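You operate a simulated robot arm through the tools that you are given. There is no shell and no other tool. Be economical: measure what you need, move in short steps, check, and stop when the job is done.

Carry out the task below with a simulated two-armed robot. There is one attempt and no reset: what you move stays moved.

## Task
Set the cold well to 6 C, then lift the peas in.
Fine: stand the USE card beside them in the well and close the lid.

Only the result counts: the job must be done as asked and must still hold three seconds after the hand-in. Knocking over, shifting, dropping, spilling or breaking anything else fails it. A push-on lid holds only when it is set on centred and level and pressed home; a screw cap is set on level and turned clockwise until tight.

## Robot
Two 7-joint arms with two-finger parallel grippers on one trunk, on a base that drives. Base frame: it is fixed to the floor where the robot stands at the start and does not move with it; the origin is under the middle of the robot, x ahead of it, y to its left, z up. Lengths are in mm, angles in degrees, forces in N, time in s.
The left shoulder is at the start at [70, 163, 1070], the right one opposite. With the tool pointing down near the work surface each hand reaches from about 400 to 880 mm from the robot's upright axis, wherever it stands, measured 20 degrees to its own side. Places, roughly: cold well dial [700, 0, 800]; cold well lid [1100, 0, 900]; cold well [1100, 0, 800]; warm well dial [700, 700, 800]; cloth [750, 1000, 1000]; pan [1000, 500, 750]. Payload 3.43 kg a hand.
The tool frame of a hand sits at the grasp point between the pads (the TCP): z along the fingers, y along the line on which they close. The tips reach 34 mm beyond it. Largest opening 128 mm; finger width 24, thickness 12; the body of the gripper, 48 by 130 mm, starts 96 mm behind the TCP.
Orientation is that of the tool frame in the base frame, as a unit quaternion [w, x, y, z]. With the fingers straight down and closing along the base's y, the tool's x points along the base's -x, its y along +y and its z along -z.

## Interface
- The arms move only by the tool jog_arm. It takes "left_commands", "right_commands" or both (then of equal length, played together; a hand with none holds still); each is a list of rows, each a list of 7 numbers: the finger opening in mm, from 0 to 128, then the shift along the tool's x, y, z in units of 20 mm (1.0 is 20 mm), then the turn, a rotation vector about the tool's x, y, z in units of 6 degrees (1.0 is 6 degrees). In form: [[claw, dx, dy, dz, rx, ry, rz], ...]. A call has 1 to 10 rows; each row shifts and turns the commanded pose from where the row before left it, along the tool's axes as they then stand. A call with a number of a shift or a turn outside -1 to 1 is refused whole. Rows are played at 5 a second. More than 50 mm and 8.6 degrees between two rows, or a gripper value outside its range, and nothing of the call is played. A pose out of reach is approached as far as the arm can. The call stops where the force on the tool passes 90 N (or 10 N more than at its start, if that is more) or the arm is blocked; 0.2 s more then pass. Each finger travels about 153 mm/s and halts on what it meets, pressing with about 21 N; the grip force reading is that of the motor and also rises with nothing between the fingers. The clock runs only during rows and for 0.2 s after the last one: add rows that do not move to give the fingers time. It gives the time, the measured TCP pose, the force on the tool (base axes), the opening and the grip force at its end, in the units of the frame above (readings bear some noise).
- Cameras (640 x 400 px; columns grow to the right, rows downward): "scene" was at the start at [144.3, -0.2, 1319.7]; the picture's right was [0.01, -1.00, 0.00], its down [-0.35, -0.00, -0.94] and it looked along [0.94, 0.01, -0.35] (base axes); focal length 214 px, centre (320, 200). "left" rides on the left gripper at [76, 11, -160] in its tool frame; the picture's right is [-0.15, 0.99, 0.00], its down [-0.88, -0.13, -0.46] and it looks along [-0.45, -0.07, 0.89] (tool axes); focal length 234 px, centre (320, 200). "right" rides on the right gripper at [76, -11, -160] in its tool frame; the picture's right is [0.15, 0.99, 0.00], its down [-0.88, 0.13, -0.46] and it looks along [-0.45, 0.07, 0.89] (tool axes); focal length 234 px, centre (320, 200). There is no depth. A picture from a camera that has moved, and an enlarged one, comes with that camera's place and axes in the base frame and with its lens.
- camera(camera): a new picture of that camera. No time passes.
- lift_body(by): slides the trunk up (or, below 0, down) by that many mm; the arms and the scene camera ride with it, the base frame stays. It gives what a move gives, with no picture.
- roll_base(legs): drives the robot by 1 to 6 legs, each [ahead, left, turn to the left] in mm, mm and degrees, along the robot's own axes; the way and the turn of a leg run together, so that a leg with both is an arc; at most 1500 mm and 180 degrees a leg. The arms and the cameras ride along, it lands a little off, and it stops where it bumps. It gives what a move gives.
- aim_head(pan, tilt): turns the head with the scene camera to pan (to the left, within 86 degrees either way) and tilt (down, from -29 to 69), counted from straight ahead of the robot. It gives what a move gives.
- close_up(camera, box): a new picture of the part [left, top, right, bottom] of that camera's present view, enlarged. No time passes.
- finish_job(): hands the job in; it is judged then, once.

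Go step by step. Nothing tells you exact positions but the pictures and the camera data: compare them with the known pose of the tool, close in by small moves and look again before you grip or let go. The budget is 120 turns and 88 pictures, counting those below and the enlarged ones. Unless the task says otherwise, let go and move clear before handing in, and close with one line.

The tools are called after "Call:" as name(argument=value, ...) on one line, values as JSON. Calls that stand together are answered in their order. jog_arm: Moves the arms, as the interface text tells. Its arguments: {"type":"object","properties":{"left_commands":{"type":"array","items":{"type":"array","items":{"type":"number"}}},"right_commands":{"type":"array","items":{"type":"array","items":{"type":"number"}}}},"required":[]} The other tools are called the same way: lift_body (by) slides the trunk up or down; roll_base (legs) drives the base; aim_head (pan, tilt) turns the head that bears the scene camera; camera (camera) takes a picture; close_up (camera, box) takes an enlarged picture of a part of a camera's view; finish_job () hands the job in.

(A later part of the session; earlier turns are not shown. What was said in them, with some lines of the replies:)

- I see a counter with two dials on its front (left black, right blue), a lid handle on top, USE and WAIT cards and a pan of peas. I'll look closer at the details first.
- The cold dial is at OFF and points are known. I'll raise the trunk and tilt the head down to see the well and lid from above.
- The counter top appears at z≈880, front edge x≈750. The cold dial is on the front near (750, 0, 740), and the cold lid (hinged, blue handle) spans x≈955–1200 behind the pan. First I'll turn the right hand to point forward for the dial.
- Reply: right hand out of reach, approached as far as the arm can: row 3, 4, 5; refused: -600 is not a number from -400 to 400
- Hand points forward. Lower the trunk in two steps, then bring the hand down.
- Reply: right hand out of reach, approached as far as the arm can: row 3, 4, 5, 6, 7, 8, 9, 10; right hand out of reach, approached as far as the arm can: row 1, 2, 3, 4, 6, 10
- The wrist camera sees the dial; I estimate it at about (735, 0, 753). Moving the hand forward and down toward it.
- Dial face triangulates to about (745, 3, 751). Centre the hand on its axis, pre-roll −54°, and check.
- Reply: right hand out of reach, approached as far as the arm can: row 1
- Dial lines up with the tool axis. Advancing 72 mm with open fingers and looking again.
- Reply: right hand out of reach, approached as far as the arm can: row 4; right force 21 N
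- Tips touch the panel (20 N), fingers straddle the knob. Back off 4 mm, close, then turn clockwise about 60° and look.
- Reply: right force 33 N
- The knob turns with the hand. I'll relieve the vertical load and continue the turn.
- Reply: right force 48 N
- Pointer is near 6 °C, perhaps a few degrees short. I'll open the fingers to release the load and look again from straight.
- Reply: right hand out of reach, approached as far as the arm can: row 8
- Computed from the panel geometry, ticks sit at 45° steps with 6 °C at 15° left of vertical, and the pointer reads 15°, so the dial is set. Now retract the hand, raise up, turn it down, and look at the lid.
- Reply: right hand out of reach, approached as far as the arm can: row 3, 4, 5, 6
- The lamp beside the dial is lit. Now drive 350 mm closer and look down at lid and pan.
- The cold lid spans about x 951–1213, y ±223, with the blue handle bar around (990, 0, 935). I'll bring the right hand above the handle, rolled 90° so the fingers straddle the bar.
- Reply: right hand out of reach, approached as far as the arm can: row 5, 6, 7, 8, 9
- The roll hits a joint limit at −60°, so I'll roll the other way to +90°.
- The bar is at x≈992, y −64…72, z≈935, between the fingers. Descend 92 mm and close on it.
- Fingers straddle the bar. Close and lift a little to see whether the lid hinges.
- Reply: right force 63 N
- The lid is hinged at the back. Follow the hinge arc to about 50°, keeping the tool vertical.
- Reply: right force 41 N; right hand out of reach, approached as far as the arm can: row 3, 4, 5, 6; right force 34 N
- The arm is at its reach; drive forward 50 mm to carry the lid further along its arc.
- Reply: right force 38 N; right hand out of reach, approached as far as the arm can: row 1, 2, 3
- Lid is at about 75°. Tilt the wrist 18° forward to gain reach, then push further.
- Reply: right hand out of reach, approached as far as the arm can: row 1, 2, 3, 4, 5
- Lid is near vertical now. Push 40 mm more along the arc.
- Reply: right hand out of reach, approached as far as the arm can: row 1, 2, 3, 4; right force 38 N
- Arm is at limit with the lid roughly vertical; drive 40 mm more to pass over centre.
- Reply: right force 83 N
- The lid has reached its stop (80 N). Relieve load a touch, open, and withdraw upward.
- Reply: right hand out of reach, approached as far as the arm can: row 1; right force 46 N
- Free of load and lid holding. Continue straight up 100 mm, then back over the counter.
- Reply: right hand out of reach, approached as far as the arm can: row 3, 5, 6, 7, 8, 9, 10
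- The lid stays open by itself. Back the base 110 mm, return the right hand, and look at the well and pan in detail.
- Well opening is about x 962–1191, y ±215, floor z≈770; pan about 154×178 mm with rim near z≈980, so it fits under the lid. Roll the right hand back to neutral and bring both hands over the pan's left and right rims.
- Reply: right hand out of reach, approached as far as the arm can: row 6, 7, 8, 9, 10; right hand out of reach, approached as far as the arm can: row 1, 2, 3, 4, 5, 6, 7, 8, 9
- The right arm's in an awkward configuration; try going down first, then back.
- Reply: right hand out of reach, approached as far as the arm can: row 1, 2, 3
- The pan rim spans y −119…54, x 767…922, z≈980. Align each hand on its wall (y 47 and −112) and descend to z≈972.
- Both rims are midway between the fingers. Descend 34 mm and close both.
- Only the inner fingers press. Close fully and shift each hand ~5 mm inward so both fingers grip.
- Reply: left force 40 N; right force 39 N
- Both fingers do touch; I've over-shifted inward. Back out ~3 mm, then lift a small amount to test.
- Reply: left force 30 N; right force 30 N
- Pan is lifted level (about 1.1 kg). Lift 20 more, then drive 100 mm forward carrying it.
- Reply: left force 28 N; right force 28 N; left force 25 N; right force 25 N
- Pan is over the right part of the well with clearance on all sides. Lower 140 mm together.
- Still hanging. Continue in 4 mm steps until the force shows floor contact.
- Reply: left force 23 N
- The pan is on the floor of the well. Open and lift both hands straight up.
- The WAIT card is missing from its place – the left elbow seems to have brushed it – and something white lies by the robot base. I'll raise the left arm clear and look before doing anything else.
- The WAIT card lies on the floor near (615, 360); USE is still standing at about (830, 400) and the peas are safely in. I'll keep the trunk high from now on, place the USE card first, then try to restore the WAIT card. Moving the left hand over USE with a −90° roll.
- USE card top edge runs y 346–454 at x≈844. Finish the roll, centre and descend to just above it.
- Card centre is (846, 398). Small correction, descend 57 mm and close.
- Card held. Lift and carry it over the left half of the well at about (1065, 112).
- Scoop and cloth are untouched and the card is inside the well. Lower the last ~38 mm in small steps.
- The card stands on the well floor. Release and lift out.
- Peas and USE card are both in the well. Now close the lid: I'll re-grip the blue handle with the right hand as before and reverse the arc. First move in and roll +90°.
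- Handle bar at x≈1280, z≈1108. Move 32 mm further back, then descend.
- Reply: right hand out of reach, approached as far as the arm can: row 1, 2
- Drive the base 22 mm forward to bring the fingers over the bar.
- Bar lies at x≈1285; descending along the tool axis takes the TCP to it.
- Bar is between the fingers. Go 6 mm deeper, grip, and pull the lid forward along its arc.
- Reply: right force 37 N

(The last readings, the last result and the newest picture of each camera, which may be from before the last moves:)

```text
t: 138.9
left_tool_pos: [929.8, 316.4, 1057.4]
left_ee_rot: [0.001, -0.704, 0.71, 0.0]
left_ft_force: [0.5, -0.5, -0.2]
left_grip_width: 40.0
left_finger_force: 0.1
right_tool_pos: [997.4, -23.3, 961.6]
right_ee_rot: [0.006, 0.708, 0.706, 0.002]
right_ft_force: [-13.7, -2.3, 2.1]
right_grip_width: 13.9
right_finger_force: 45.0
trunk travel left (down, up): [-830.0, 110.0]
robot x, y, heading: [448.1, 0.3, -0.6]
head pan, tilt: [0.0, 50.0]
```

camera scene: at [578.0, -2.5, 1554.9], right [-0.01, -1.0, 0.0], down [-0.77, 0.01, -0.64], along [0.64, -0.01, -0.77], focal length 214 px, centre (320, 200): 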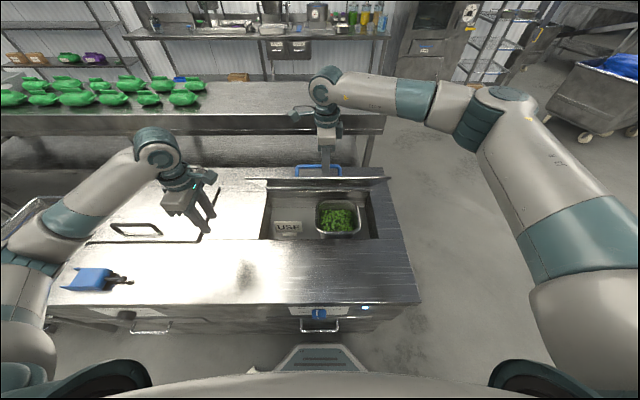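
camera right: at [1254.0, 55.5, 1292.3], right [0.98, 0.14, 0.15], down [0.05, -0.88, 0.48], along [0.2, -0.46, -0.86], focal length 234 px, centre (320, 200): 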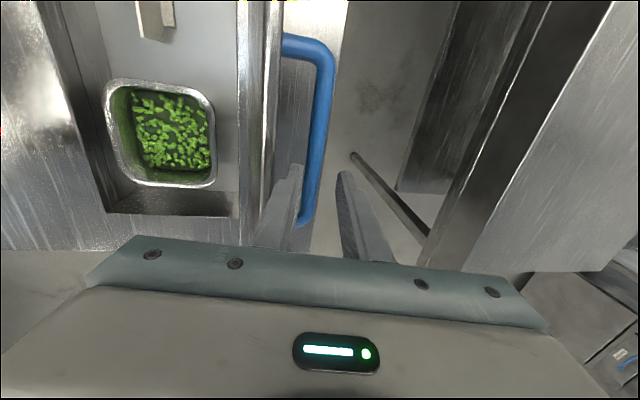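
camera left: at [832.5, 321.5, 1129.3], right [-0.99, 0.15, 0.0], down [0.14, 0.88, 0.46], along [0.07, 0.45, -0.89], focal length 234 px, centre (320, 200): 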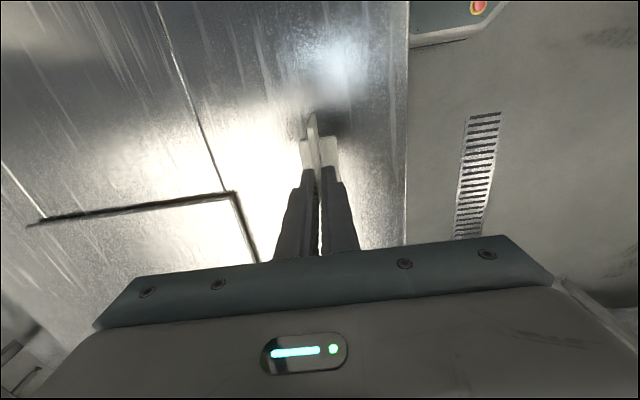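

Nearly shut; lower further until contact force appears.

Call:
jog_arm(right_commands=[[5, 0, -0.1, 0.25, 0, 0, 0], [5, 0, -0.1, 0.25, 0, 0, 0], [5, 0, 0, 0.25, 0, 0, 0], [5, 0, 0, 0, 0, 0, 0]])

Call:
close_up(camera="scene", box=[230, 140, 420, 260])

```text
t: 139.9
left_tool_pos: [929.6, 317.1, 1057.7]
left_ee_rot: [0.001, -0.704, 0.71, -0.001]
left_ft_force: [-0.7, 0.7, -0.1]
left_grip_width: 40.1
left_finger_force: 0.0
right_tool_pos: [993.3, -23.3, 947.5]
right_ee_rot: [0.006, 0.709, 0.705, 0.002]
right_ft_force: [-11.1, -1.5, 1.9]
right_grip_width: 13.6
right_finger_force: 45.0
trunk travel left (down, up): [-830.0, 110.0]
robot x, y, heading: [451.4, -0.0, -0.2]
head pan, tilt: [0.0, 50.0]
```

```text
3.33 times, centred on (325, 200) of scene
camera zoom: at [576.0, -3.9, 1555.3], right [-0.01, -1.0, 0.0], down [-0.77, 0.01, -0.64], along [0.64, -0.01, -0.77], focal length 715 px, centre (303, 200)
```

zoom: 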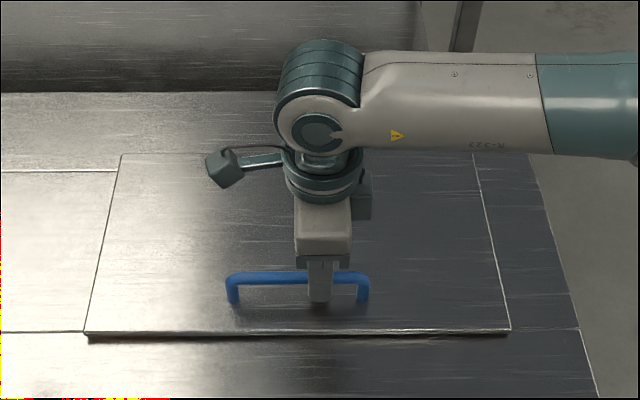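

Call:
jog_arm(right_commands=[[5, 0, 0, 0.25, 0, 0, 0], [5, 0, 0, 0.25, 0, 0, 0], [5, 0, 0, 0.2, 0, 0, 0]])

```text
t: 140.7
left_tool_pos: [927.0, 317.2, 1057.9]
left_ee_rot: [0.002, -0.705, 0.709, 0.0]
left_ft_force: [-0.2, -0.6, -0.5]
left_grip_width: 40.0
left_finger_force: 0.0
right_tool_pos: [992.7, -23.8, 935.6]
right_ee_rot: [0.008, 0.708, 0.706, 0.004]
right_ft_force: [-6.3, -0.3, 31.5]
right_grip_width: 13.7
right_finger_force: 44.7
trunk travel left (down, up): [-830.0, 110.0]
robot x, y, heading: [453.0, -2.2, -0.5]
head pan, tilt: [0.0, 50.0]
```

Lid seated (32 N). Release, lift the right hand clear, and check; then look for the WAIT card on the floor.

Call:
jog_arm(right_commands=[[5, 0, 0, -0.1, 0, 0, 0], [50, 0, 0, 0, 0, 0, 0], [50, 0, 0, 0, 0, 0, 0], [50, 0, 0, -1, 0, 0, 0], [50, 0, 0, -1, 0, 0, 0], [50, 0, 0, -1, 0, 0, 0], [50, 0, 0, -1, 0, 0, 0], [50, 0, 0, -1, 0, 0, 0], [50, 0, 0, -1, 0, 0, 0], [50, 0, 0, -1, 0, 0, 0]], left_commands=[[40, 0, 0, 0, 0, 0, 0], [40, 0, 0, 0, 0, 0, 0], [40, 0, 0, 0, 0, 0, 0], [40, 0, 0, -1, 0, 0, 0], [40, 0, 0, -1, 0, 0, 0], [40, 0, 0, -1, 0, 0, 0], [40, 0, 0, -1, 0, 0, 0], [40, 0, 0, -1, 0, 0, 0], [40, 0, 0, -1, 0, 0, 0], [40, 0, 0, -1, 0, 0, 0]])

Call:
roll_base(legs=[[-450, 0, 0]])

Call:
aim_head(pan=30, tilt=60)

Call:
camera(camera="scene")

```text
t: 142.9
left_tool_pos: [929.5, 316.6, 1199.7]
left_ee_rot: [0.001, -0.704, 0.71, 0.0]
left_ft_force: [-0.3, 0.9, 0.6]
left_grip_width: 39.8
left_finger_force: 0.0
right_tool_pos: [993.5, -21.7, 1073.9]
right_ee_rot: [0.008, 0.708, 0.706, 0.002]
right_ft_force: [-0.3, 0.5, 0.5]
right_grip_width: 50.0
right_finger_force: 0.1
trunk travel left (down, up): [-830.0, 110.0]
robot x, y, heading: [450.2, -2.6, -0.5]
head pan, tilt: [0.0, 50.0]
```

```text
t: 145.6
left_tool_pos: [480.2, 320.4, 1198.7]
left_ee_rot: [0.001, -0.701, 0.713, 0.0]
left_ft_force: [0.0, -0.4, 0.2]
left_grip_width: 39.6
left_finger_force: 0.0
right_tool_pos: [542.0, -20.7, 1074.8]
right_ee_rot: [0.006, 0.712, 0.703, 0.001]
right_ft_force: [-0.2, -0.7, -0.5]
right_grip_width: 50.0
right_finger_force: 0.0
trunk travel left (down, up): [-830.0, 110.0]
robot x, y, heading: [-2.9, 2.2, -0.8]
head pan, tilt: [0.0, 50.0]
```

```text
t: 146.5
left_tool_pos: [480.1, 319.3, 1197.8]
left_ee_rot: [0.001, -0.701, 0.713, 0.001]
left_ft_force: [0.8, 0.8, 0.4]
left_grip_width: 39.8
left_finger_force: 0.0
right_tool_pos: [541.1, -20.6, 1074.7]
right_ee_rot: [0.007, 0.712, 0.702, 0.002]
right_ft_force: [0.7, 0.2, 0.2]
right_grip_width: 50.2
right_finger_force: 0.1
trunk travel left (down, up): [-830.0, 110.0]
robot x, y, heading: [-2.5, 3.3, -1.2]
head pan, tilt: [30.0, 60.0]
```

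```text
9 pictures are left
camera scene: at [107.2, 34.2, 1542.6], right [0.49, -0.87, 0.0], down [-0.76, -0.42, -0.5], along [0.44, 0.24, -0.87], focal length 214 px, centre (320, 200)
```

scene: 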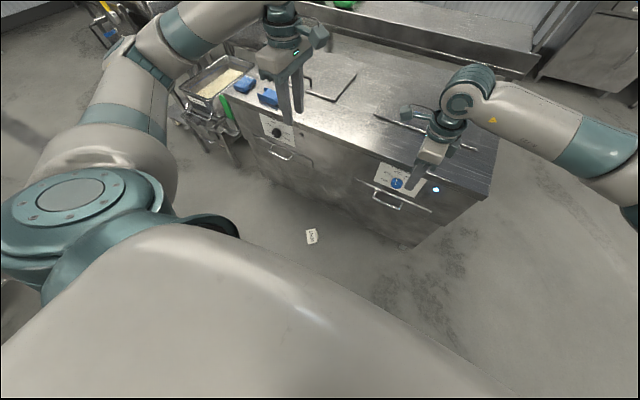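

The WAIT card lies on the floor near (570, 350). I'll zoom in to see how it lies.

Call:
close_up(camera="scene", box=[290, 222, 338, 252])

```text
13.33 times, centred on (314, 237) of scene
camera zoom: at [107.2, 34.2, 1542.6], right [0.49, -0.87, 0.0], down [-0.76, -0.42, -0.5], along [0.44, 0.24, -0.87], focal length 2860 px, centre (400, -293)
```

zoom: 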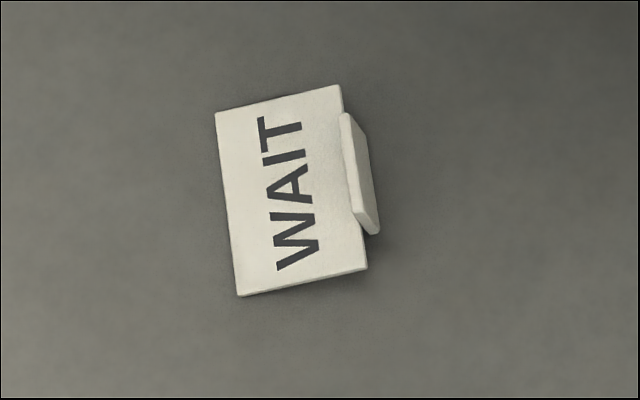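

The WAIT card lies face up, centre ≈(577, 364), its width (110 mm) at 37° and its top pointing at 127°. The left hand can straddle its width, pointing down with a further −38° roll, and later stand it upright on the counter. Preparing: roll and lower the trunk.

Call:
jog_arm(left_commands=[[128, 0, 0, 0, 0, 0, -1], [128, 0, 0, 0, 0, 0, -1], [128, 0, 0, 0, 0, 0, -1], [128, 0, 0, 0, 0, 0, -1], [128, 0, 0, 0, 0, 0, -1], [128, 0, 0, 0, 0, 0, -1], [128, 0, 0, 0, 0, 0, -0.4]])

Call:
lift_body(by=-400)

Call:
lift_body(by=-300)

```text
t: 148.1
left_tool_pos: [480.2, 313.9, 1201.9]
left_ee_rot: [-0.003, 0.805, -0.594, -0.002]
left_ft_force: [0.1, -0.5, -0.4]
left_grip_width: 128.2
left_finger_force: 0.2
left hand out of reach, approached as far as the arm can: row 4, 5, 6, 7
right_tool_pos: [540.1, -21.8, 1074.9]
right_ee_rot: [0.007, 0.711, 0.703, 0.001]
right_ft_force: [0.4, -0.2, 0.5]
right_grip_width: 49.9
right_finger_force: 0.1
trunk travel left (down, up): [-830.0, 110.0]
robot x, y, heading: [-3.1, 3.9, -0.9]
head pan, tilt: [30.0, 60.0]
```

```text
t: 152.0
left_tool_pos: [480.5, 315.4, 799.8]
left_ee_rot: [-0.003, 0.804, -0.594, -0.002]
left_ft_force: [0.3, 0.1, 0.1]
left_grip_width: 127.9
left_finger_force: 0.1
right_tool_pos: [540.2, -21.4, 675.3]
right_ee_rot: [0.007, 0.712, 0.702, 0.002]
right_ft_force: [0.1, -0.7, 0.9]
right_grip_width: 50.1
right_finger_force: 0.1
trunk travel left (down, up): [-430.0, 510.0]
robot x, y, heading: [-6.7, 1.2, -1.0]
head pan, tilt: [30.0, 60.0]
```

```text
t: 155.0
left_tool_pos: [480.0, 314.4, 500.8]
left_ee_rot: [-0.004, 0.804, -0.594, -0.002]
left_ft_force: [0.9, 0.9, 0.0]
left_grip_width: 128.0
left_finger_force: 0.0
right_tool_pos: [541.0, -19.9, 374.4]
right_ee_rot: [0.007, 0.711, 0.703, 0.002]
right_ft_force: [0.0, -0.3, -0.6]
right_grip_width: 49.9
right_finger_force: 0.0
trunk travel left (down, up): [-130.0, 810.0]
robot x, y, heading: [-6.4, 4.4, -0.8]
head pan, tilt: [30.0, 60.0]
```

The roll stops at −107°, so I'll supply the remaining ~20° by turning the base left.

Call:
roll_base(legs=[[0, 0, 21]])

Call:
camera(camera="left")

```text
t: 156.5
left_tool_pos: [338.7, 465.6, 499.5]
left_ee_rot: [-0.003, 0.899, -0.439, -0.002]
left_ft_force: [0.6, -1.2, 0.0]
left_grip_width: 127.8
left_finger_force: 0.0
right_tool_pos: [514.0, 173.4, 374.0]
right_ee_rot: [0.007, 0.573, 0.82, 0.004]
right_ft_force: [0.3, 0.7, 0.1]
right_grip_width: 49.9
right_finger_force: 0.0
trunk travel left (down, up): [-130.0, 810.0]
robot x, y, heading: [-3.2, 1.2, 19.7]
head pan, tilt: [30.0, 60.0]
```

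```text
7 pictures are left
camera left: at [376.4, 397.2, 658.2], right [-0.87, -0.49, 0.0], down [-0.44, 0.77, 0.46], along [-0.23, 0.4, -0.89], focal length 234 px, centre (320, 200)
```

left: 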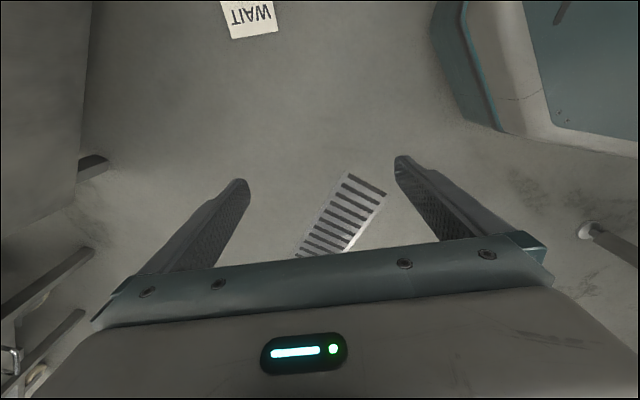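

The card position agrees with my estimate; the grip point is about (582, 357). Move the left hand above it and the right hand out of the way.

Call:
jog_arm(left_commands=[[128, 1, -0.6, 0.5, 0, 0, 0], [128, 1, -0.6, 0.5, 0, 0, 0], [128, 1, -0.6, 0.5, 0, 0, 0], [128, 1, -0.6, 0.5, 0, 0, 0], [128, 1, -0.6, 0.5, 0, 0, 0], [128, 1, -0.6, 0.5, 0, 0, 0], [128, 1, -0.6, 0.5, 0, 0, 0], [128, 1, -0.6, 0.5, 0, 0, 0], [128, 1, -0.6, 0.5, 0, 0, 0], [128, 1, -0.6, 0.5, 0, 0, 0]], right_commands=[[50, -1, 0, -0.5, 0, 0, 0], [50, -1, 0, -0.5, 0, 0, 0], [50, -1, 0, -0.5, 0, 0, 0], [50, -1, 0, -0.5, 0, 0, 0], [50, -1, 0, -0.5, 0, 0, 0], [50, -1, 0, -0.5, 0, 0, 0], [50, -1, 0, -0.5, 0, 0, 0], [50, -1, 0, -0.5, 0, 0, 0], [50, 0, 0, 0, 0, 0, 0], [50, 0, 0, 0, 0, 0, 0]])

Call:
lift_body(by=-120)

```text
t: 158.7
left_tool_pos: [555.9, 382.3, 397.8]
left_ee_rot: [-0.003, 0.898, -0.439, -0.003]
left_ft_force: [-0.5, -0.5, 0.9]
left_grip_width: 128.2
left_finger_force: 0.0
right_tool_pos: [568.1, 24.1, 455.3]
right_ee_rot: [0.008, 0.573, 0.819, 0.004]
right_ft_force: [-0.3, 0.5, 0.3]
right_grip_width: 50.1
right_finger_force: 0.0
trunk travel left (down, up): [-130.0, 810.0]
robot x, y, heading: [-1.3, 2.8, 20.1]
head pan, tilt: [30.0, 60.0]
```

```text
t: 160.2
left_tool_pos: [555.2, 381.8, 278.5]
left_ee_rot: [-0.003, 0.899, -0.438, -0.002]
left_ft_force: [-0.4, -0.7, -0.1]
left_grip_width: 128.1
left_finger_force: 0.1
right_tool_pos: [568.4, 23.6, 335.8]
right_ee_rot: [0.007, 0.573, 0.82, 0.004]
right_ft_force: [0.2, -0.1, 0.1]
right_grip_width: 50.2
right_finger_force: 0.1
trunk travel left (down, up): [-10.0, 930.0]
robot x, y, heading: [-2.0, 1.4, 19.8]
head pan, tilt: [30.0, 60.0]
```

Call:
jog_arm(left_commands=[[128, 0.9, -0.15, 1, 0, 0, 0], [128, 0.9, -0.15, 1, 0, 0, 0], [128, 0, 0, 1, 0, 0, 0], [128, 0, 0, 1, 0, 0, 0], [128, 0, 0, 1, 0, 0, 0], [128, 0, 0, 1, 0, 0, 0], [128, 0, 0, 1, 0, 0, 0]])

Call:
camera(camera="left")

```text
t: 161.8
left_tool_pos: [582.4, 359.7, 137.2]
left_ee_rot: [-0.004, 0.899, -0.439, -0.002]
left_ft_force: [-0.4, -0.1, 0.2]
left_grip_width: 128.1
left_finger_force: 0.0
right_tool_pos: [567.1, 24.0, 336.9]
right_ee_rot: [0.005, 0.572, 0.82, 0.003]
right_ft_force: [0.3, 0.1, 0.2]
right_grip_width: 50.2
right_finger_force: 0.1
trunk travel left (down, up): [-10.0, 930.0]
robot x, y, heading: [-4.8, 3.5, 19.9]
head pan, tilt: [30.0, 60.0]
```

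```text
6 pictures are left
camera left: at [619.9, 290.5, 295.8], right [-0.87, -0.49, 0.0], down [-0.44, 0.77, 0.46], along [-0.23, 0.4, -0.89], focal length 234 px, centre (320, 200)
```

left: 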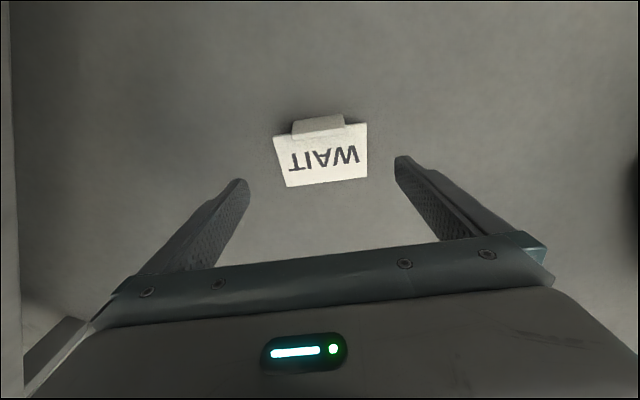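

The card sits neatly between the fingers after a 6 mm shift. Descend to about 5 mm off the floor and close.

Call:
jog_arm(left_commands=[[128, 0, 0.29, 1, 0, 0, 0], [128, 0, 0, 1, 0, 0, 0], [128, 0, 0, 1, 0, 0, 0], [128, 0, 0, 1, 0, 0, 0], [128, 0, 0, 0.8, 0, 0, 0], [128, 0, 0, 0, 0, 0, 0], [95, 0, 0, 0, 0, 0, 0], [95, 0, 0, 0, 0, 0, 0], [95, 0, 0, 0, 0, 0, 0]])

```text
t: 163.8
left_tool_pos: [577.6, 355.3, 42.7]
left_ee_rot: [-0.003, 0.898, -0.44, -0.002]
left_ft_force: [0.6, 0.5, -0.4]
left_grip_width: 108.7
left_finger_force: 21.2
right_tool_pos: [566.6, 23.8, 335.4]
right_ee_rot: [0.007, 0.572, 0.82, 0.003]
right_ft_force: [-0.5, -0.5, -0.7]
right_grip_width: 49.9
right_finger_force: 0.1
trunk travel left (down, up): [-10.0, 930.0]
robot x, y, heading: [0.7, 0.8, 19.9]
head pan, tilt: [30.0, 60.0]
```

Gripped at 108.7 mm, the card's width. Lift 100 mm and check it comes along.

Call:
jog_arm(left_commands=[[90, 0, 0, -0.5, 0, 0, 0], [90, 0, 0, -0.5, 0, 0, 0], [90, 0, 0, -1, 0, 0, 0], [90, 0, 0, -1, 0, 0, 0], [90, 0, 0, -1, 0, 0, 0], [90, 0, 0, -1, 0, 0, 0]])

Call:
camera(camera="left")

```text
t: 165.2
left_tool_pos: [578.1, 354.7, 142.2]
left_ee_rot: [-0.004, 0.898, -0.44, -0.002]
left_ft_force: [-0.6, -0.5, -0.5]
left_grip_width: 108.9
left_finger_force: 21.2
right_tool_pos: [568.6, 24.3, 335.9]
right_ee_rot: [0.006, 0.573, 0.82, 0.003]
right_ft_force: [-0.9, -0.4, 0.1]
right_grip_width: 50.3
right_finger_force: 0.1
trunk travel left (down, up): [-10.0, 930.0]
robot x, y, heading: [-2.5, 5.2, 20.0]
head pan, tilt: [30.0, 60.0]
```

```text
5 pictures are left
camera left: at [614.8, 286.1, 299.5], right [-0.87, -0.49, 0.0], down [-0.44, 0.77, 0.46], along [-0.23, 0.4, -0.89], focal length 234 px, centre (320, 200)
```

left: 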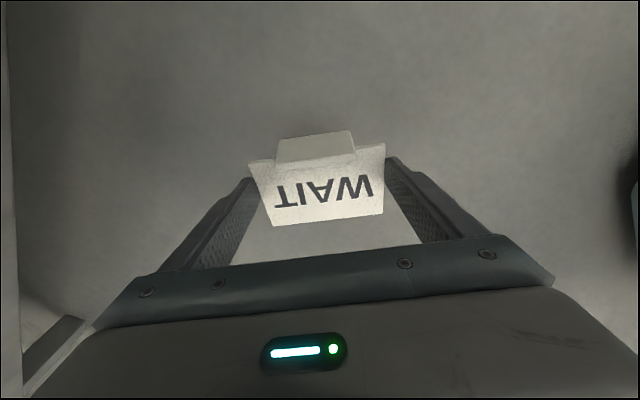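

The card is held. Back the base off, straighten heading, and raise the trunk.

Call:
roll_base(legs=[[-150, 0, 0], [0, 0, -20]])

Call:
lift_body(by=400)

Call:
lift_body(by=300)

Call:
jog_arm(left_commands=[[90, 0, 0, 0, 0, 0, 1], [90, 0, 0, 0, 0, 0, 1], [90, 0, 0, 0, 0, 0, 1], [90, 0, 0, 0, 0, 0, 1], [90, 0, 0, 0, 0, 0, 1], [90, 0, 0, 0, 0, 0, 1], [90, 0, 0, 0, 0, 0, 1], [90, 0, 0, 0, 0, 0, 1], [90, 0, 0, 0, 0, 0, 1], [90, 0, 0, 0, 0, 0, 1]])

Call:
jog_arm(left_commands=[[90, 0, 0, 0, 0, 0, 1], [90, 0, 0, 0, 0, 0, 1], [90, 0, 0, 0, 0, 0, 1], [90, 0, 0, 0, 0, 0, 1], [90, 0, 0, 0, 0, 0, 1], [90, 0, 0, 0, 0, 0, 1], [90, 0, 0, 0, 0, 0, 1], [90, 0, 0, 0, 0, 0, 1]])

```text
t: 167.6
left_tool_pos: [522.6, 86.2, 140.9]
left_ee_rot: [-0.003, 0.81, -0.587, -0.002]
left_ft_force: [0.3, 0.1, -0.6]
left_grip_width: 109.0
left_finger_force: 21.4
right_tool_pos: [399.2, -220.5, 334.9]
right_ee_rot: [0.007, 0.706, 0.709, 0.001]
right_ft_force: [0.6, -0.7, -0.3]
right_grip_width: 50.0
right_finger_force: 0.0
trunk travel left (down, up): [-10.0, 930.0]
robot x, y, heading: [-142.7, -42.8, 0.2]
head pan, tilt: [30.0, 60.0]
```

```text
t: 171.4
left_tool_pos: [521.5, 87.0, 542.1]
left_ee_rot: [-0.004, 0.81, -0.587, -0.002]
left_ft_force: [0.2, 0.2, -0.4]
left_grip_width: 108.9
left_finger_force: 21.1
right_tool_pos: [400.3, -221.4, 735.9]
right_ee_rot: [0.008, 0.705, 0.71, 0.002]
right_ft_force: [-0.3, 0.3, -0.1]
right_grip_width: 50.2
right_finger_force: 0.0
trunk travel left (down, up): [-410.0, 530.0]
robot x, y, heading: [-144.2, -47.4, -0.1]
head pan, tilt: [30.0, 60.0]
```

```text
t: 174.4
left_tool_pos: [521.9, 86.5, 841.3]
left_ee_rot: [-0.004, 0.81, -0.587, -0.002]
left_ft_force: [-0.6, 0.7, -0.6]
left_grip_width: 109.3
left_finger_force: 21.3
right_tool_pos: [401.7, -220.5, 1036.4]
right_ee_rot: [0.007, 0.705, 0.709, 0.002]
right_ft_force: [0.5, -0.4, -0.3]
right_grip_width: 50.0
right_finger_force: 0.0
trunk travel left (down, up): [-710.0, 230.0]
robot x, y, heading: [-141.6, -43.7, 0.0]
head pan, tilt: [30.0, 60.0]
```

```text
t: 176.7
left_tool_pos: [521.7, 87.4, 842.2]
left_ee_rot: [0.002, -0.407, 0.913, 0.004]
left_ft_force: [-0.3, -0.3, 0.4]
left_grip_width: 108.8
left_finger_force: 21.0
right_tool_pos: [401.0, -220.3, 1035.7]
right_ee_rot: [0.007, 0.706, 0.708, 0.002]
right_ft_force: [0.5, -0.3, 0.5]
right_grip_width: 50.0
right_finger_force: 0.1
trunk travel left (down, up): [-710.0, 230.0]
robot x, y, heading: [-146.0, -47.2, 0.2]
head pan, tilt: [30.0, 60.0]
```

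```text
t: 178.4
left_tool_pos: [522.9, 86.6, 842.6]
left_ee_rot: [0.0, 0.001, 1.0, 0.003]
left_ft_force: [-0.3, -0.5, -0.9]
left_grip_width: 108.8
left_finger_force: 20.8
right_tool_pos: [402.0, -220.7, 1035.8]
right_ee_rot: [0.007, 0.705, 0.71, 0.002]
right_ft_force: [0.0, 0.3, -0.2]
right_grip_width: 49.9
right_finger_force: 0.1
trunk travel left (down, up): [-710.0, 230.0]
robot x, y, heading: [-142.3, -48.1, -0.0]
head pan, tilt: [30.0, 60.0]
```

Call:
jog_arm(left_commands=[[90, 0, 0.5, -1, 0, 0, 0], [90, 0, 0.5, -1, 0, 0, 0], [90, 0, 0.5, -1, 0, 0, 0], [90, 0, 0.5, -1, 0, 0, 0], [90, 0, 0.5, -1, 0, 0, 0], [90, 0, 0.5, -1, 0, 0, 0], [90, 0, 0, -1, 0, 0, 0], [90, 0, 0, 0, 0, -1, 0], [90, 0, 0, 0, 0, -1, 0], [90, 0, 0, 0, 0, -1, 0]])

Call:
jog_arm(left_commands=[[90, 0, 0, 0, 0, -1, 0], [90, 0, 0, 0, 0, -1, 0], [90, 0, 0, 0, 0, -1, 0], [90, 0, 0, 0, 0, -1, 0], [90, 0, 0, 0, 0, -1, 0], [90, 0, 0, 0, 0, -1, 0], [90, 0, 0, 0, 0, -1, 0], [90, 0, 0, 0, 0, -1, 0], [90, 0, 0, 0, 0, -1, 0]])

Call:
jog_arm(left_commands=[[90, 0, 0, 0, 0, -1, 0], [90, 0, 0, 0, 0, -1, 0], [90, 0, 0, 0, 0, -1, 0]])

Call:
aim_head(pan=15, tilt=40)

Call:
camera(camera="scene")

```text
t: 180.7
left_tool_pos: [522.4, 148.0, 982.9]
left_ee_rot: [0.159, 0.0, 0.987, 0.003]
left_ft_force: [-0.6, 0.1, 0.6]
left_grip_width: 109.1
left_finger_force: 20.8
right_tool_pos: [401.0, -220.6, 1035.4]
right_ee_rot: [0.007, 0.705, 0.709, 0.002]
right_ft_force: [-1.1, -0.5, 0.5]
right_grip_width: 49.8
right_finger_force: 0.1
trunk travel left (down, up): [-710.0, 230.0]
robot x, y, heading: [-142.5, -44.7, 0.5]
head pan, tilt: [30.0, 60.0]
```

```text
t: 182.7
left_tool_pos: [521.7, 146.5, 983.7]
left_ee_rot: [0.59, 0.001, 0.808, 0.005]
left_ft_force: [0.1, -0.1, -0.3]
left_grip_width: 108.8
left_finger_force: 21.2
right_tool_pos: [402.4, -221.0, 1036.4]
right_ee_rot: [0.007, 0.705, 0.709, 0.002]
right_ft_force: [0.3, -1.0, -1.0]
right_grip_width: 50.0
right_finger_force: 0.0
trunk travel left (down, up): [-710.0, 230.0]
robot x, y, heading: [-142.5, -48.0, 0.1]
head pan, tilt: [30.0, 60.0]
```

```text
t: 183.4
left_tool_pos: [520.6, 146.5, 982.6]
left_ee_rot: [0.708, 0.003, 0.706, 0.003]
left_ft_force: [0.4, 0.3, -0.1]
left_grip_width: 109.1
left_finger_force: 20.5
right_tool_pos: [400.3, -220.4, 1036.7]
right_ee_rot: [0.007, 0.705, 0.709, 0.002]
right_ft_force: [0.0, -0.4, 0.0]
right_grip_width: 50.0
right_finger_force: 0.1
trunk travel left (down, up): [-710.0, 230.0]
robot x, y, heading: [-142.8, -48.7, 0.1]
head pan, tilt: [30.0, 60.0]
```

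```text
t: 184.3
left_tool_pos: [522.6, 146.4, 981.7]
left_ee_rot: [0.707, 0.003, 0.707, 0.003]
left_ft_force: [-0.7, 0.2, -0.9]
left_grip_width: 109.2
left_finger_force: 20.8
right_tool_pos: [400.9, -221.6, 1035.8]
right_ee_rot: [0.007, 0.705, 0.709, 0.002]
right_ft_force: [-0.8, 0.2, -0.9]
right_grip_width: 49.8
right_finger_force: 0.1
trunk travel left (down, up): [-710.0, 230.0]
robot x, y, heading: [-140.6, -48.4, 0.1]
head pan, tilt: [15.0, 40.0]
```

```text
4 pictures are left
camera scene: at [-9.4, -25.6, 1449.3], right [0.26, -0.97, 0.0], down [-0.62, -0.17, -0.77], along [0.74, 0.2, -0.64], focal length 214 px, centre (320, 200)
```

scene: 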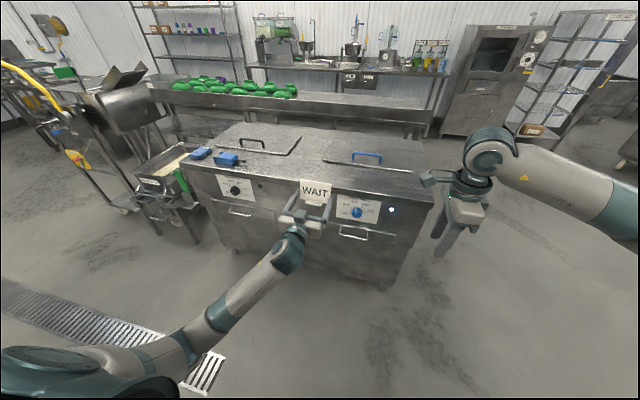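

WAIT is upright in the hand and readable. Drive forward/left, then align to its original spot (≈845, 250).

Call:
roll_base(legs=[[220, 80, 0]])

```text
t: 186.0
left_tool_pos: [736.8, 228.1, 982.4]
left_ee_rot: [0.708, 0.003, 0.707, 0.004]
left_ft_force: [-0.6, 1.4, 0.5]
left_grip_width: 109.1
left_finger_force: 20.5
right_tool_pos: [618.2, -138.7, 1036.7]
right_ee_rot: [0.006, 0.704, 0.71, 0.001]
right_ft_force: [-0.1, -1.1, 0.1]
right_grip_width: 50.2
right_finger_force: 0.0
trunk travel left (down, up): [-710.0, 230.0]
robot x, y, heading: [73.5, 36.2, 0.1]
head pan, tilt: [15.0, 40.0]
```

Call:
jog_arm(left_commands=[[90, 0, 0.3, 0.8, 0, 0, 0], [90, 0, 0.3, 0.8, 0, 0, 0], [90, 0, 0.3, 0.8, 0, 0, 0], [90, 0, 0.2, 0.8, 0, 0, 0], [90, 0.6, 0, 0.8, 0, 0, 0], [90, 0.7, 0, 0.1, 0, 0, 0], [90, 0.4, 0, 0, 0, 0, 0]])

Call:
close_up(camera="scene", box=[200, 140, 440, 290])

```text
t: 187.6
left_tool_pos: [820.8, 250.1, 949.3]
left_ee_rot: [0.708, 0.002, 0.706, 0.004]
left_ft_force: [-0.9, 0.2, 0.0]
left_grip_width: 108.9
left_finger_force: 21.3
right_tool_pos: [618.3, -139.2, 1037.1]
right_ee_rot: [0.007, 0.705, 0.709, 0.001]
right_ft_force: [0.8, -1.0, 0.0]
right_grip_width: 49.8
right_finger_force: 0.0
trunk travel left (down, up): [-710.0, 230.0]
robot x, y, heading: [74.1, 33.0, 0.3]
head pan, tilt: [15.0, 40.0]
```

```text
2.67 times, centred on (320, 215) of scene
camera zoom: at [207.3, 55.5, 1449.3], right [0.26, -0.96, 0.0], down [-0.62, -0.17, -0.77], along [0.74, 0.2, -0.64], focal length 572 px, centre (320, 160)
```

zoom: 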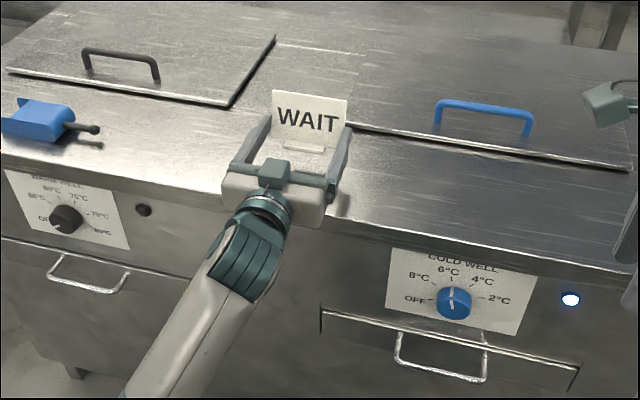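

Everything looks right. Lower the card until the foot touches the counter.

Call:
jog_arm(left_commands=[[90, 0.6, 0, 0, 0, 0, 0], [90, 0.5, 0, 0, 0, 0, 0], [90, 0.2, 0, 0, 0, 0, 0]])

Call:
jog_arm(left_commands=[[90, 0.2, 0, 0, 0, 0, 0], [90, 0, 0, 0, 0, 0, 0]])

Call:
jog_arm(left_commands=[[90, 0.2, 0, 0, 0, 0, 0], [90, 0, 0, 0, 0, 0, 0]])

```text
t: 188.4
left_tool_pos: [821.6, 251.0, 923.0]
left_ee_rot: [0.708, 0.002, 0.707, 0.003]
left_ft_force: [0.2, -1.0, 0.4]
left_grip_width: 108.8
left_finger_force: 20.2
right_tool_pos: [618.4, -139.7, 1037.2]
right_ee_rot: [0.006, 0.705, 0.709, 0.002]
right_ft_force: [0.0, 0.3, -0.1]
right_grip_width: 50.0
right_finger_force: 0.2
trunk travel left (down, up): [-710.0, 230.0]
robot x, y, heading: [76.3, 37.8, 0.3]
head pan, tilt: [15.0, 40.0]
```

```text
t: 189.0
left_tool_pos: [821.0, 249.9, 917.9]
left_ee_rot: [0.707, 0.002, 0.707, 0.004]
left_ft_force: [0.7, 0.8, -0.4]
left_grip_width: 109.1
left_finger_force: 21.2
right_tool_pos: [617.5, -139.1, 1036.6]
right_ee_rot: [0.007, 0.704, 0.71, 0.002]
right_ft_force: [-0.1, 0.1, -1.0]
right_grip_width: 50.1
right_finger_force: 0.0
trunk travel left (down, up): [-710.0, 230.0]
robot x, y, heading: [73.4, 32.2, 0.3]
head pan, tilt: [15.0, 40.0]
```

```text
t: 189.6
left_tool_pos: [820.7, 251.2, 915.8]
left_ee_rot: [0.709, 0.002, 0.705, 0.003]
left_ft_force: [1.7, 0.3, 6.9]
left_grip_width: 108.8
left_finger_force: 21.1
right_tool_pos: [617.2, -138.7, 1038.2]
right_ee_rot: [0.007, 0.705, 0.709, 0.001]
right_ft_force: [0.2, 0.1, -0.2]
right_grip_width: 50.1
right_finger_force: 0.0
trunk travel left (down, up): [-710.0, 230.0]
robot x, y, heading: [75.8, 34.0, 0.1]
head pan, tilt: [15.0, 40.0]
```

Contact. Press 2 mm to flatten the foot, then open and look before retreating.

Call:
jog_arm(left_commands=[[100, 0.1, 0, 0, 0, 0, 0], [100, 0, 0, 0, 0, 0, 0], [128, 0, 0, 0, 0, 0, 0], [128, 0, 0, 0, 0, 0, 0], [128, 0, 0, 0, 0, 0, 0]])

Call:
close_up(camera="scene", box=[200, 140, 440, 290])

```text
t: 190.8
left_tool_pos: [820.4, 250.2, 911.5]
left_ee_rot: [0.707, 0.003, 0.707, 0.003]
left_ft_force: [-0.6, 0.8, 0.4]
left_grip_width: 127.9
left_finger_force: 0.0
right_tool_pos: [617.7, -139.4, 1036.4]
right_ee_rot: [0.008, 0.704, 0.71, 0.002]
right_ft_force: [0.4, -0.5, 0.6]
right_grip_width: 49.8
right_finger_force: 0.1
trunk travel left (down, up): [-710.0, 230.0]
robot x, y, heading: [74.0, 34.3, 0.2]
head pan, tilt: [15.0, 40.0]
```

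```text
2.67 times, centred on (320, 215) of scene
camera zoom: at [207.4, 55.5, 1449.3], right [0.26, -0.96, 0.0], down [-0.62, -0.17, -0.77], along [0.74, 0.2, -0.64], focal length 572 px, centre (320, 160)
```

zoom: 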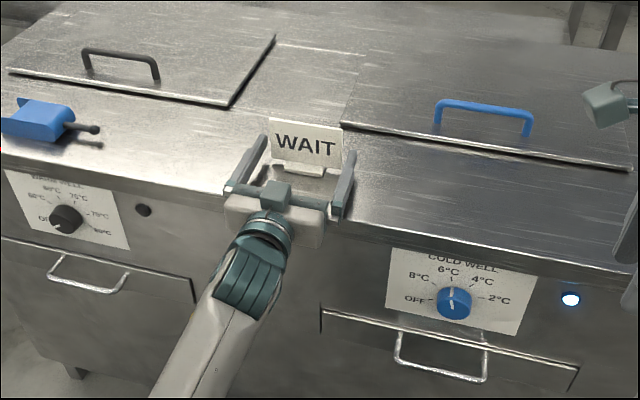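

WAIT stands upright at its original place. Retreat straight back, then verify.

Call:
jog_arm(left_commands=[[128, 0, 0, -0.5, 0, 0, 0], [128, 0, 0, -1, 0, 0, 0], [128, 0, 0, -1, 0, 0, 0], [128, 0, 0, -1, 0, 0, 0], [128, 0, 0, -1, 0, 0, 0], [128, 0, 0, -1, 0, 0, 0]])

Call:
roll_base(legs=[[-200, 0, 0]])

Call:
close_up(camera="scene", box=[180, 90, 460, 265])

```text
t: 192.2
left_tool_pos: [710.2, 250.3, 912.6]
left_ee_rot: [0.708, 0.002, 0.707, 0.004]
left_ft_force: [0.6, 0.4, -0.4]
left_grip_width: 127.6
left_finger_force: 0.1
right_tool_pos: [617.2, -139.5, 1035.4]
right_ee_rot: [0.007, 0.705, 0.709, 0.003]
right_ft_force: [-0.1, -0.3, -0.4]
right_grip_width: 49.9
right_finger_force: 0.3
trunk travel left (down, up): [-710.0, 230.0]
robot x, y, heading: [71.2, 35.2, 0.3]
head pan, tilt: [15.0, 40.0]
```

```text
t: 193.8
left_tool_pos: [510.3, 247.0, 912.6]
left_ee_rot: [0.708, 0.001, 0.707, 0.004]
left_ft_force: [-0.1, 0.1, 0.3]
left_grip_width: 128.0
left_finger_force: 0.0
right_tool_pos: [415.4, -141.7, 1036.5]
right_ee_rot: [0.007, 0.706, 0.708, 0.002]
right_ft_force: [-0.4, -0.4, -0.2]
right_grip_width: 50.0
right_finger_force: 0.0
trunk travel left (down, up): [-710.0, 230.0]
robot x, y, heading: [-127.0, 39.8, -0.1]
head pan, tilt: [15.0, 40.0]
```

```text
2.29 times, centred on (320, 178) of scene
camera zoom: at [5.2, 54.6, 1449.4], right [0.26, -0.97, 0.0], down [-0.62, -0.17, -0.77], along [0.74, 0.2, -0.64], focal length 490 px, centre (320, 251)
```

zoom: 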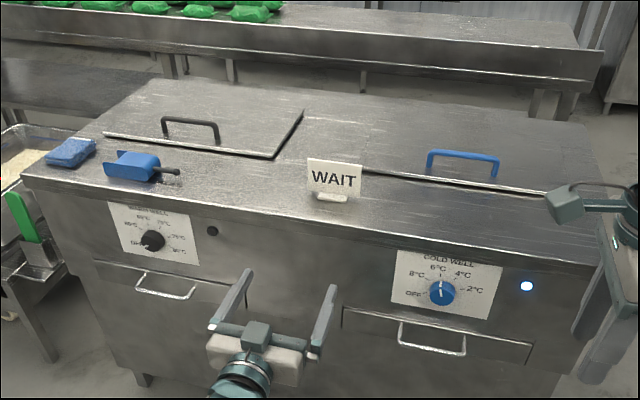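

The dial is at 6 °C with its lamp lit and the lid is shut over the peas and the USE card. WAIT stands on the counter again, and both hands are clear, so I'm handing in.

Call:
finish_job()

```text
The job is handed in.
```

The cold well is set to 6 °C, the peas and the USE card are inside it, and the lid is closed. While I was lowering the peas, my left arm knocked the WAIT card onto the floor. I picked it up and stood it back in roughly its original place, to within about a centimetre by my estimate. That may still count as disturbing something else.
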